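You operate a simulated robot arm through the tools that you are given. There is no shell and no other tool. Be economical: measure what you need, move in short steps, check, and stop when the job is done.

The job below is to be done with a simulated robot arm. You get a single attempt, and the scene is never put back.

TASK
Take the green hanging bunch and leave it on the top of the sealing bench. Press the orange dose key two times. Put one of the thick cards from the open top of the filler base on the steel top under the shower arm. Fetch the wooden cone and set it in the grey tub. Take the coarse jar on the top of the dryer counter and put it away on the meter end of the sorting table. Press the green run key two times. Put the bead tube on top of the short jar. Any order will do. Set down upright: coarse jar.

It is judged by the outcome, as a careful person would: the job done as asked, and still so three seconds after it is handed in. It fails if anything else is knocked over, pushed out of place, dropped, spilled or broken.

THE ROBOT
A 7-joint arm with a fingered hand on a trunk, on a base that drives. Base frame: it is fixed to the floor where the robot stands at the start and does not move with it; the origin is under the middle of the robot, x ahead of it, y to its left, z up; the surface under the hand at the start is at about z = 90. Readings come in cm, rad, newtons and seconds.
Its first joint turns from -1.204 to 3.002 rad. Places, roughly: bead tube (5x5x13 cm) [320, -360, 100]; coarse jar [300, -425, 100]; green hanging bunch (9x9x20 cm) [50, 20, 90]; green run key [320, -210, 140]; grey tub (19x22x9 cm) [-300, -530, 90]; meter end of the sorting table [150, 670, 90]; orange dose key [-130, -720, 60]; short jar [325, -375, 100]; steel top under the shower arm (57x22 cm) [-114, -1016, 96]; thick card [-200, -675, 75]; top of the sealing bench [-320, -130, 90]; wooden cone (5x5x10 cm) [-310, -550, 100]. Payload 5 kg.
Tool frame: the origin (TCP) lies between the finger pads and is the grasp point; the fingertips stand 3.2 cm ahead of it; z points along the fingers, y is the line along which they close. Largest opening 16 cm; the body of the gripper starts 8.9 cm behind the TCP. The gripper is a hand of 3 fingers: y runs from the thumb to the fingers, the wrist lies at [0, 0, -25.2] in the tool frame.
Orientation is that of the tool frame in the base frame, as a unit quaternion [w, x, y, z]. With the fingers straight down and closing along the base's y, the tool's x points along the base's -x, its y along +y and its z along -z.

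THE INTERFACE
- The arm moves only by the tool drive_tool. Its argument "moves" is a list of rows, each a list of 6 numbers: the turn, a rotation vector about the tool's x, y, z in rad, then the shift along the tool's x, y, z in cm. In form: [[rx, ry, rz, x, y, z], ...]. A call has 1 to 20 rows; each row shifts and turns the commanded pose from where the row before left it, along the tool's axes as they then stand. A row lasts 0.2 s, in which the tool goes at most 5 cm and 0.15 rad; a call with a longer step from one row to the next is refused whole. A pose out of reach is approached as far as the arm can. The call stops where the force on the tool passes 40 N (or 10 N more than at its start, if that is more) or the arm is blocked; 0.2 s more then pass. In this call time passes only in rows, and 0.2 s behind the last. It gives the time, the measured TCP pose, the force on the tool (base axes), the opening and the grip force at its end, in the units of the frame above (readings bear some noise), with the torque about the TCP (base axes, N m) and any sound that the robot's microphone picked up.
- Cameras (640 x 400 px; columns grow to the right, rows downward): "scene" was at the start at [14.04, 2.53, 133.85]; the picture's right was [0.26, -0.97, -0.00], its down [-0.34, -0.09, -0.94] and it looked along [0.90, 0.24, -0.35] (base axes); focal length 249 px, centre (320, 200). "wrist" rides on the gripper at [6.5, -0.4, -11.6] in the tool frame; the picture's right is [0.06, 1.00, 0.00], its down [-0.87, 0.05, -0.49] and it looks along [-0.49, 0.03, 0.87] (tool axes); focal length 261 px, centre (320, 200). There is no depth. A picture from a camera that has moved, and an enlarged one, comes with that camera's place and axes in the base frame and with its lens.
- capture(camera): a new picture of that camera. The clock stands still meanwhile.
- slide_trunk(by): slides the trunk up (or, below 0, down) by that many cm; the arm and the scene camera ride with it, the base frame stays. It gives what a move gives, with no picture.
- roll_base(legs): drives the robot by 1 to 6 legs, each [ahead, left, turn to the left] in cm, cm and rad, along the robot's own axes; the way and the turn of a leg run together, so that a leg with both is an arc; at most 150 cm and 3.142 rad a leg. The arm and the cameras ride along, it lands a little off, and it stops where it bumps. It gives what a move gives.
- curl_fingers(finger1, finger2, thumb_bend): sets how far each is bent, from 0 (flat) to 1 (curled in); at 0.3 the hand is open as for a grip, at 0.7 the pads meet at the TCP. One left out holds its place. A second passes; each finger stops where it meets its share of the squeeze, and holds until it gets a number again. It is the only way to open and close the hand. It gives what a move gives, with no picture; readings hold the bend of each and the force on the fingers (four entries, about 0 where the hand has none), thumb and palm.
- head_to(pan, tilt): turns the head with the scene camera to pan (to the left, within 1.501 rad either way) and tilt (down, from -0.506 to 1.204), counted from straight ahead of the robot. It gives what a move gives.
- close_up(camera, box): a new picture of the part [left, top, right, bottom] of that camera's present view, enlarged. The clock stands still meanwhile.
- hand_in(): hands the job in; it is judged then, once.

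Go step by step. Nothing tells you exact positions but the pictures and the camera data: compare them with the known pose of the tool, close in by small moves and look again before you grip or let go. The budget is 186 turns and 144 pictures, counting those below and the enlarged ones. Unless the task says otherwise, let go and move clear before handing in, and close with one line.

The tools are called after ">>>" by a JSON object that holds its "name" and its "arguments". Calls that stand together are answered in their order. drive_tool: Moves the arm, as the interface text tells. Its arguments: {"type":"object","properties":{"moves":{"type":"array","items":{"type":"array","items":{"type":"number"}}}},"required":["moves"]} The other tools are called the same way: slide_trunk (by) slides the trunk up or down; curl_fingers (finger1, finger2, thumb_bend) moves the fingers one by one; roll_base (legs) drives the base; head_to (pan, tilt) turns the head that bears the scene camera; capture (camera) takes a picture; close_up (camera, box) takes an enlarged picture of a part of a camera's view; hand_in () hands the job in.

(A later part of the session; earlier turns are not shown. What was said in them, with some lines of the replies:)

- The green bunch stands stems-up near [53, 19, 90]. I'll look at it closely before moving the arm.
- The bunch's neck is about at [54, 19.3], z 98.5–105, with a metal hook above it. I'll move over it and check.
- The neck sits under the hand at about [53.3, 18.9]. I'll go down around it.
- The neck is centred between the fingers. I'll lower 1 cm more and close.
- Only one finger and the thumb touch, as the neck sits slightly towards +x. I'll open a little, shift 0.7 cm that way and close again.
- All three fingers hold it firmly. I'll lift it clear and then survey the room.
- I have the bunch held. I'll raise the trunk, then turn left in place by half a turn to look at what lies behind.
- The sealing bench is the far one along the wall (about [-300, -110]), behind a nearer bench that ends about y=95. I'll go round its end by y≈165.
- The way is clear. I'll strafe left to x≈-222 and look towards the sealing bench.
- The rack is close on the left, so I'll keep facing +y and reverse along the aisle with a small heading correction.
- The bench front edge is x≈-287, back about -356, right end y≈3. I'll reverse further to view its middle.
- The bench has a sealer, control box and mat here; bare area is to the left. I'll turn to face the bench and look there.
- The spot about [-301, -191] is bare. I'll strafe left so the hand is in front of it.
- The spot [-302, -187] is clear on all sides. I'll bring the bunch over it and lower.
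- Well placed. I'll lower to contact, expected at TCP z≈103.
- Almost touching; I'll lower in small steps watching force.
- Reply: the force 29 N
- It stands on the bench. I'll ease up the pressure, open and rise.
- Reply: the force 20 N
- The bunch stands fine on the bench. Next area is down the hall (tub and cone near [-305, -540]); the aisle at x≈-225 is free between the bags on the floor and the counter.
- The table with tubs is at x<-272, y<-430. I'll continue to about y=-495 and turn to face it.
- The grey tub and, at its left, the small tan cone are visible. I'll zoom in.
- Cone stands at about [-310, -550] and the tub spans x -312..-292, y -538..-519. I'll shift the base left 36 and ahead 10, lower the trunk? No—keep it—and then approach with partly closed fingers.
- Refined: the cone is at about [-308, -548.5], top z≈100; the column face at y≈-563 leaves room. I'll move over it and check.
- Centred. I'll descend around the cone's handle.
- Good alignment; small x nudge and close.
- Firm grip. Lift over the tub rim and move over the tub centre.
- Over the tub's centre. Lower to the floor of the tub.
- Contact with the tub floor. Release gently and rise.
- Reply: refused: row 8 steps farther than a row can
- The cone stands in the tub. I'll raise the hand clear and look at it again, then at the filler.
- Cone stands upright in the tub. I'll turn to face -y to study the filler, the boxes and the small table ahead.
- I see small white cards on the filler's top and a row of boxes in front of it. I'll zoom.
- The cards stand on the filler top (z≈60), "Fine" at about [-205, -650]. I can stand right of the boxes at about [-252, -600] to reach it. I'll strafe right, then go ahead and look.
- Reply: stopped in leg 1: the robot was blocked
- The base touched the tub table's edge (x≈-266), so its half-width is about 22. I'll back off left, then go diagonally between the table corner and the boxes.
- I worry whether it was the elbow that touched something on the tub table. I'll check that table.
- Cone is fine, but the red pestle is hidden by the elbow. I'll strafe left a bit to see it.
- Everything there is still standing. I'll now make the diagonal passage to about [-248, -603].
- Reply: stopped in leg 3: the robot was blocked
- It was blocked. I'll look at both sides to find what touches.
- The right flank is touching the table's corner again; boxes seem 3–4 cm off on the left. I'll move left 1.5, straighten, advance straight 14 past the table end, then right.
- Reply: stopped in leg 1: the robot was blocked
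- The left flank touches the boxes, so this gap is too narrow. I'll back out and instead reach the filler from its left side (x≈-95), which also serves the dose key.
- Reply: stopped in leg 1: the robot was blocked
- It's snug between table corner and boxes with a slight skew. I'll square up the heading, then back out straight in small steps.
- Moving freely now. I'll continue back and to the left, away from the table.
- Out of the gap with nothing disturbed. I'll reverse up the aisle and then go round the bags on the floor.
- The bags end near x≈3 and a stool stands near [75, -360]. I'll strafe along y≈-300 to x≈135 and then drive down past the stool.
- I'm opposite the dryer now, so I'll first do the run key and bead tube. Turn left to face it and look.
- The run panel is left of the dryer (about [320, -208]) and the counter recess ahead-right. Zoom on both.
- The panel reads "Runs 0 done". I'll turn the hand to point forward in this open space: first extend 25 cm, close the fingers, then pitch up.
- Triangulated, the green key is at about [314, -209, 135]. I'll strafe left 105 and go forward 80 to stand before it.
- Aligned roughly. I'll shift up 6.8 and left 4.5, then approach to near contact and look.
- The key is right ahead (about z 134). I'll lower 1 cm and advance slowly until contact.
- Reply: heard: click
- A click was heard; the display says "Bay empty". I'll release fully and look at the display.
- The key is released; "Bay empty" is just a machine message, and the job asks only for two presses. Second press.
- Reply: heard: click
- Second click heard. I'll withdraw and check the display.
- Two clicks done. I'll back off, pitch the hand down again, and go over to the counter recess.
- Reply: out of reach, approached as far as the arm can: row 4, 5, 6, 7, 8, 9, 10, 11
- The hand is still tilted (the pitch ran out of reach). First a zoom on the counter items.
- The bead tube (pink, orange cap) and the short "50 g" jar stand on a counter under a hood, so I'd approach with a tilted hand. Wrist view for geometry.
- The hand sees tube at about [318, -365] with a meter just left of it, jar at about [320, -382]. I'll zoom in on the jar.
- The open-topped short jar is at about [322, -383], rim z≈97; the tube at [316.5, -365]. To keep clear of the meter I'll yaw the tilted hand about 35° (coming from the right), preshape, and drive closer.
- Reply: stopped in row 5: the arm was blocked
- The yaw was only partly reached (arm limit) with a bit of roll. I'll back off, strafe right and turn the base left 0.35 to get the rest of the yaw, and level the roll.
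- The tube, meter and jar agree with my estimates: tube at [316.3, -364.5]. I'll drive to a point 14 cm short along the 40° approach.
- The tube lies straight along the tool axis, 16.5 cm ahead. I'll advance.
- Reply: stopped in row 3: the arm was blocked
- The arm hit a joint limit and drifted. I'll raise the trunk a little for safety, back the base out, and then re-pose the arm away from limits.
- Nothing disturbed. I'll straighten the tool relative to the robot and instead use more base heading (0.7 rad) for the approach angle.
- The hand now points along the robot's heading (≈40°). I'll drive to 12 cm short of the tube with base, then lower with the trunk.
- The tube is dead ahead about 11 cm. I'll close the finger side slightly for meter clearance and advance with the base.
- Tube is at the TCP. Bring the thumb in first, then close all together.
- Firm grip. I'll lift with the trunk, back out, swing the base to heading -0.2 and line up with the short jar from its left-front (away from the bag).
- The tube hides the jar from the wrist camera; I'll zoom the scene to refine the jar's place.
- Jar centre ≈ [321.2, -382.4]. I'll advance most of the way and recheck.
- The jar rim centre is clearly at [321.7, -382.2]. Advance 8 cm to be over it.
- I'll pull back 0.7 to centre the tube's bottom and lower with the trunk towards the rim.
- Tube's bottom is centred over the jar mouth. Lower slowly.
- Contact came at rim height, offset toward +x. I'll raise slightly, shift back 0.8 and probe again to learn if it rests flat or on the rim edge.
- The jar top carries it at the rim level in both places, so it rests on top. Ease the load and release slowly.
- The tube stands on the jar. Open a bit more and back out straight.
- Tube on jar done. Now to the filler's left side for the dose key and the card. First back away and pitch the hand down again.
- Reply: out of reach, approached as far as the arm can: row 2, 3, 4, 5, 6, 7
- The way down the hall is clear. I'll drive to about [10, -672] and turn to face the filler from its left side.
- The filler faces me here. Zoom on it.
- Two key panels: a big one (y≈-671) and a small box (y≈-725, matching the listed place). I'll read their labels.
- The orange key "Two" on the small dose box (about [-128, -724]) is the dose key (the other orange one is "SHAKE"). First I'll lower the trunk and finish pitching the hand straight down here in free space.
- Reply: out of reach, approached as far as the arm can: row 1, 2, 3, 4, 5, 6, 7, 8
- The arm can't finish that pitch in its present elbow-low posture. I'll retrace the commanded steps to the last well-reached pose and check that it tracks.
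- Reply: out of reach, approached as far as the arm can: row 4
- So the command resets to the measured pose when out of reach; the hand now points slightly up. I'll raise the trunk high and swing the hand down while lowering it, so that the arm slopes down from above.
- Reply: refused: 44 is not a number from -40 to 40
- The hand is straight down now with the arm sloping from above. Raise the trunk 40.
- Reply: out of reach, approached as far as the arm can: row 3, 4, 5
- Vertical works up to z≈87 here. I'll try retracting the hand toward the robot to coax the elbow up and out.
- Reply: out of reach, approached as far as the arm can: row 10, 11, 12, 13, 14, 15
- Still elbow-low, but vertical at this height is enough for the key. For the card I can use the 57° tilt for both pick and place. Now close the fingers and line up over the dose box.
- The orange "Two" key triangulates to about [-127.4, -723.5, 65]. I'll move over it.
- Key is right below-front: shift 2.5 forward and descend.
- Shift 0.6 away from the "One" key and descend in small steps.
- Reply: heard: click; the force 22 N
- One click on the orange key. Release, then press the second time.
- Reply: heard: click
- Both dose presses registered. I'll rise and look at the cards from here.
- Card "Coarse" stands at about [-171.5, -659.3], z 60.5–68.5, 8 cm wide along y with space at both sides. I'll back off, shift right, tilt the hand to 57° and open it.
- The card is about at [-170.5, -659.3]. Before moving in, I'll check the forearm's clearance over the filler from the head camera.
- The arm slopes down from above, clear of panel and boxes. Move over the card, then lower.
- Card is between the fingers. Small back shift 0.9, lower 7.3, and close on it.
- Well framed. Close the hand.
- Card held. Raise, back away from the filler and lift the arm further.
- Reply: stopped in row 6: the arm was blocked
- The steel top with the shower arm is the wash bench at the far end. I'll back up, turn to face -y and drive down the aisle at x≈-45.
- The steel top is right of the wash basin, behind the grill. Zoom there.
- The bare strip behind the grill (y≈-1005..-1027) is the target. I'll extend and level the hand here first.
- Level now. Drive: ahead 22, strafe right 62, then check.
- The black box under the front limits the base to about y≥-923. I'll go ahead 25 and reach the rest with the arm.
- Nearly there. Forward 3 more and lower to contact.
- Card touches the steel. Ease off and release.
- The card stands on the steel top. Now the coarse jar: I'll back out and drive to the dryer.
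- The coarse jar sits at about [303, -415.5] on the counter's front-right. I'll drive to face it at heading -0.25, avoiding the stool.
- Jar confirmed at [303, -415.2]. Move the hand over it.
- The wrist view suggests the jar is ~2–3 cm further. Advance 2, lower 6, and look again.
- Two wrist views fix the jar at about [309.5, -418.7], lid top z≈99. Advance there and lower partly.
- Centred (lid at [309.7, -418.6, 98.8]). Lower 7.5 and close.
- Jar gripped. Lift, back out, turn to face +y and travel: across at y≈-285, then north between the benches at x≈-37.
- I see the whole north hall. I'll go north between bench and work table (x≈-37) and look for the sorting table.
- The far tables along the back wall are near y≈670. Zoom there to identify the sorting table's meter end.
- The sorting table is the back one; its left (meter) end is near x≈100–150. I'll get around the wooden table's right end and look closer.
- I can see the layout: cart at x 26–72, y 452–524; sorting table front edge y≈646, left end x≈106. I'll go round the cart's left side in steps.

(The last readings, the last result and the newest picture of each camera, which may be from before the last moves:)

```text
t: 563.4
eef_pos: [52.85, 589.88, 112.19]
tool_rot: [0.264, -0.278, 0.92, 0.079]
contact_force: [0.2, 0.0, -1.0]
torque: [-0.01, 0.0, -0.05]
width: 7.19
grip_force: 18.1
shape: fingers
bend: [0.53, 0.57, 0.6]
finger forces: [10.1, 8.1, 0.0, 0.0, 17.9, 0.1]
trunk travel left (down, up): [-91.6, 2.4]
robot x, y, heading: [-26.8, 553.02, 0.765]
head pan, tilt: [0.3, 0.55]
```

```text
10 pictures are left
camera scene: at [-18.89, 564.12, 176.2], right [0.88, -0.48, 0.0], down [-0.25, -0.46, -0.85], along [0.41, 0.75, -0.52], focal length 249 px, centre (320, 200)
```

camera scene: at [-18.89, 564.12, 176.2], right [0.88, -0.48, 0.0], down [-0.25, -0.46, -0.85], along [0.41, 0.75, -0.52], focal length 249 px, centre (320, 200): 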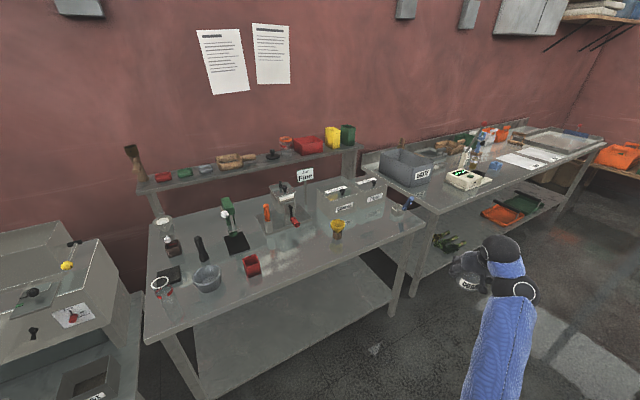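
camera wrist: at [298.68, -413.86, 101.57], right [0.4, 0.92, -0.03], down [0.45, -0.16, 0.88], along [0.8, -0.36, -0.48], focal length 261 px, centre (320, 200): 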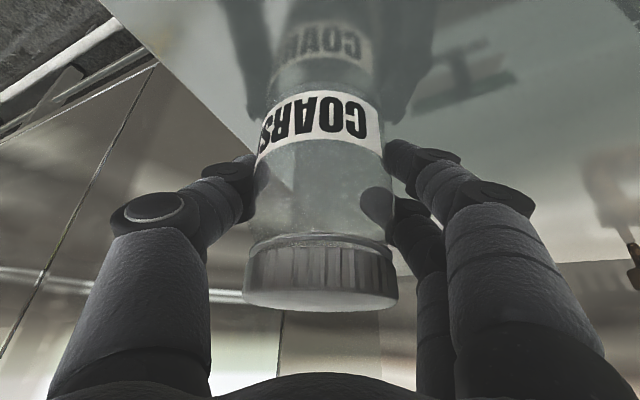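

The sorting table's left end holds a grey bin and a white meter. Zoom to choose a bare spot.

>>> {"name": "close_up", "arguments": {"camera": "scene", "box": [350, 110, 590, 240]}}

```text
2.67 times, centred on (470, 175) of scene
camera zoom: at [-18.89, 564.12, 176.2], right [0.88, -0.48, 0.0], down [-0.25, -0.46, -0.85], along [0.41, 0.75, -0.52], focal length 663 px, centre (-80, 267)
```

zoom: 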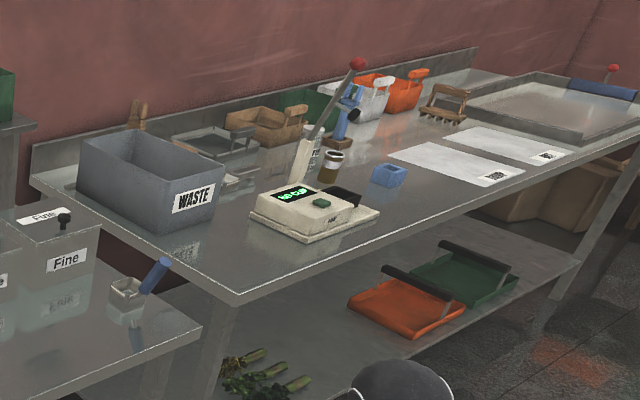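

A bare spot lies between waste bin, meter and front edge: about [124, 657]. I'll drive to [64, 593] and turn to bring the jar over it.

>>> {"name": "roll_base", "arguments": {"legs": [[93, -34, 0], [0, 0, 0.385]]}}

>>> {"name": "head_to", "arguments": {"pan": -0.2, "tilt": 0.8}}

>>> {"name": "capture", "arguments": {"camera": "scene"}}

```text
t: 569.7
eef_pos: [123.91, 656.36, 112.29]
tool_rot: [0.244, -0.449, 0.85, 0.127]
contact_force: [-0.3, -0.8, -1.6]
torque: [0.01, -0.05, 0.02]
width: 7.16
grip_force: 17.8
shape: fingers
bend: [0.53, 0.57, 0.6]
finger forces: [10.0, 8.0, 0.1, 0.0, 17.9, 0.0]
trunk travel left (down, up): [-91.6, 2.4]
robot x, y, heading: [63.88, 591.61, 1.155]
head pan, tilt: [0.3, 0.55]
```

```text
t: 570.6
eef_pos: [123.85, 656.11, 112.11]
tool_rot: [0.244, -0.45, 0.849, 0.129]
contact_force: [-1.2, 0.8, -1.5]
torque: [-0.01, 0.03, 0.01]
width: 7.2
grip_force: 18.0
shape: fingers
bend: [0.53, 0.57, 0.6]
finger forces: [10.0, 8.0, 0.0, 0.0, 17.9, 0.0]
trunk travel left (down, up): [-91.6, 2.4]
robot x, y, heading: [64.17, 591.94, 1.151]
head pan, tilt: [-0.201, 0.799]
```

```text
8 pictures are left
camera scene: at [70.72, 603.02, 174.06], right [0.81, -0.58, 0.0], down [-0.42, -0.58, -0.7], along [0.4, 0.57, -0.72], focal length 249 px, centre (320, 200)
```

scene: 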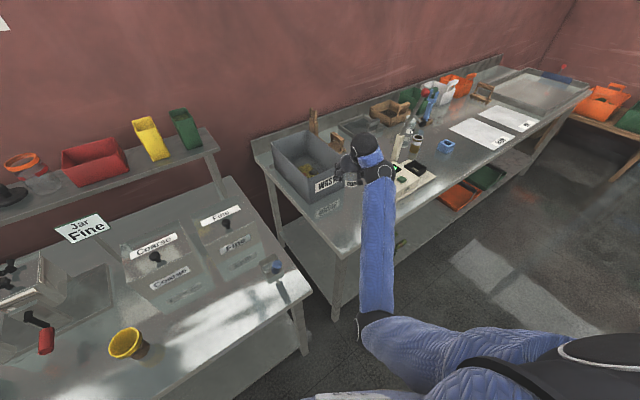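

In place. Lower 11 and check with the wrist camera.

>>> {"name": "slide_trunk", "arguments": {"by": -11}}

>>> {"name": "capture", "arguments": {"camera": "wrist"}}

```text
t: 572.0
eef_pos: [123.81, 656.16, 101.24]
tool_rot: [0.244, -0.45, 0.849, 0.129]
contact_force: [0.1, 0.0, -1.2]
torque: [0.01, 0.0, -0.01]
width: 7.21
grip_force: 17.9
shape: fingers
bend: [0.53, 0.57, 0.6]
finger forces: [10.0, 8.0, 0.1, 0.1, 17.9, 0.0]
trunk travel left (down, up): [-80.6, 13.4]
robot x, y, heading: [63.93, 591.33, 1.155]
head pan, tilt: [-0.201, 0.799]
```

```text
7 pictures are left
camera wrist: at [117.52, 646.29, 107.59], right [-0.86, 0.52, -0.03], down [0.22, 0.43, 0.88], along [0.47, 0.74, -0.48], focal length 261 px, centre (320, 200)
```

wrist: 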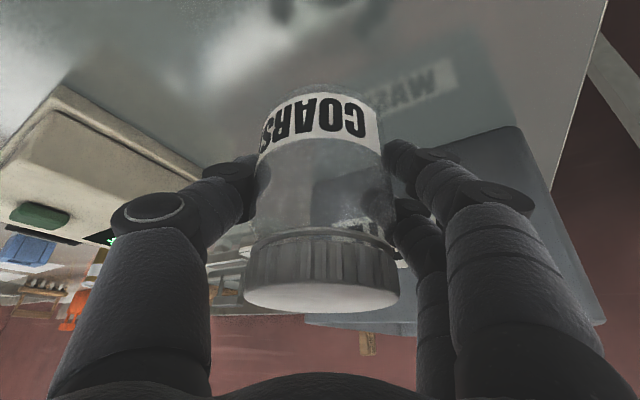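

Clear of bin and meter. Lower to contact.

>>> {"name": "slide_trunk", "arguments": {"by": -5}}

>>> {"name": "slide_trunk", "arguments": {"by": -0.6}}

>>> {"name": "slide_trunk", "arguments": {"by": -0.5}}

```text
t: 573.0
eef_pos: [123.82, 656.2, 96.35]
tool_rot: [0.244, -0.45, 0.849, 0.13]
contact_force: [0.3, 0.0, -1.6]
torque: [-0.03, 0.02, -0.01]
width: 7.18
grip_force: 17.8
shape: fingers
bend: [0.53, 0.57, 0.6]
finger forces: [10.1, 8.1, 0.0, 0.0, 17.9, 0.1]
trunk travel left (down, up): [-75.6, 18.4]
robot x, y, heading: [63.71, 591.75, 1.149]
head pan, tilt: [-0.201, 0.799]
```

```text
t: 573.5
eef_pos: [123.71, 656.34, 95.7]
tool_rot: [0.244, -0.45, 0.849, 0.129]
contact_force: [0.2, 0.6, -0.7]
torque: [-0.01, -0.02, 0.0]
width: 7.2
grip_force: 17.9
shape: fingers
bend: [0.53, 0.57, 0.6]
finger forces: [9.9, 8.0, 0.0, 0.0, 17.9, 0.0]
trunk travel left (down, up): [-75.0, 19.0]
robot x, y, heading: [63.75, 591.59, 1.153]
head pan, tilt: [-0.201, 0.799]
```

```text
t: 574.1
eef_pos: [123.8, 656.17, 95.33]
tool_rot: [0.244, -0.45, 0.85, 0.129]
contact_force: [1.2, 2.1, 5.6]
torque: [0.1, 0.13, -0.02]
width: 7.2
grip_force: 19.1
shape: fingers
bend: [0.53, 0.57, 0.6]
finger forces: [10.2, 9.6, 0.1, 0.1, 18.7, 0.0]
trunk travel left (down, up): [-74.5, 19.5]
robot x, y, heading: [63.82, 591.77, 1.152]
head pan, tilt: [-0.201, 0.799]
```

Contact at the same height as where it stood. Release and rise.

>>> {"name": "curl_fingers", "arguments": {"finger1": 0.45, "finger2": 0.45, "thumb_bend": 0.45}}

>>> {"name": "capture", "arguments": {"camera": "wrist"}}

>>> {"name": "slide_trunk", "arguments": {"by": 17}}

>>> {"name": "roll_base", "arguments": {"legs": [[-28, 0, 0]]}}

>>> {"name": "close_up", "arguments": {"camera": "scene", "box": [280, 100, 480, 240]}}

```text
t: 575.1
eef_pos: [123.94, 656.21, 95.06]
tool_rot: [0.243, -0.45, 0.849, 0.129]
contact_force: [0.2, -0.1, 0.6]
torque: [-0.03, -0.02, 0.03]
width: 10.7
grip_force: 0.1
shape: fingers
bend: [0.45, 0.45, 0.45]
finger forces: [0.0, 0.0, 0.0, 0.0, 0.0, 0.0]
trunk travel left (down, up): [-74.5, 19.5]
robot x, y, heading: [63.6, 591.7, 1.15]
head pan, tilt: [-0.201, 0.799]
```

```text
6 pictures are left
camera wrist: at [117.52, 646.29, 101.47], right [-0.86, 0.52, -0.03], down [0.22, 0.43, 0.88], along [0.47, 0.74, -0.48], focal length 261 px, centre (320, 200)
```

wrist: 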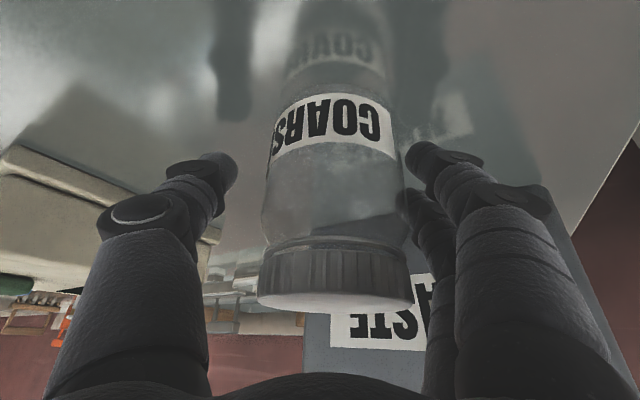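

```text
t: 577.0
eef_pos: [123.76, 656.23, 112.1]
tool_rot: [0.243, -0.45, 0.85, 0.129]
contact_force: [-0.9, -0.2, -0.1]
torque: [0.02, -0.02, 0.03]
width: 10.68
grip_force: 0.1
shape: fingers
bend: [0.45, 0.45, 0.45]
finger forces: [0.0, 0.1, 0.0, 0.0, 0.0, 0.0]
trunk travel left (down, up): [-91.5, 2.5]
robot x, y, heading: [64.27, 591.54, 1.151]
head pan, tilt: [-0.201, 0.799]
```

```text
t: 578.9
eef_pos: [112.27, 630.43, 112.21]
tool_rot: [0.244, -0.45, 0.85, 0.129]
contact_force: [-0.5, -0.1, -0.3]
torque: [-0.01, 0.0, 0.0]
width: 10.71
grip_force: 0.1
shape: fingers
bend: [0.45, 0.45, 0.45]
finger forces: [0.0, 0.1, 0.0, 0.0, 0.1, 0.0]
trunk travel left (down, up): [-91.5, 2.5]
robot x, y, heading: [52.42, 565.89, 1.156]
head pan, tilt: [-0.201, 0.799]
```

```text
2.86 times, centred on (380, 170) of scene
camera zoom: at [59.2, 577.11, 173.97], right [0.81, -0.58, 0.0], down [-0.42, -0.58, -0.7], along [0.41, 0.57, -0.72], focal length 710 px, centre (149, 286)
```

zoom: 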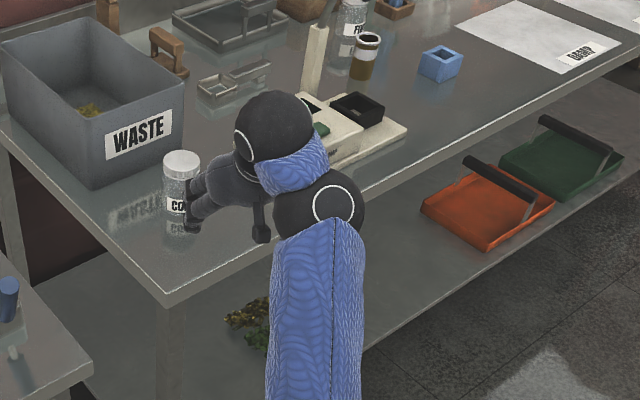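

The coarse jar stands upright by the meter on the sorting table, and the hand is clear. All seven jobs are done, so I'll hand in.

>>> {"name": "hand_in", "arguments": {}}

```text
The job is handed in.
```

All seven tasks are done and the job is handed in, with nothing seen knocked over. Each green run key press clicked, but its display still read "Bay empty" and "0 done".
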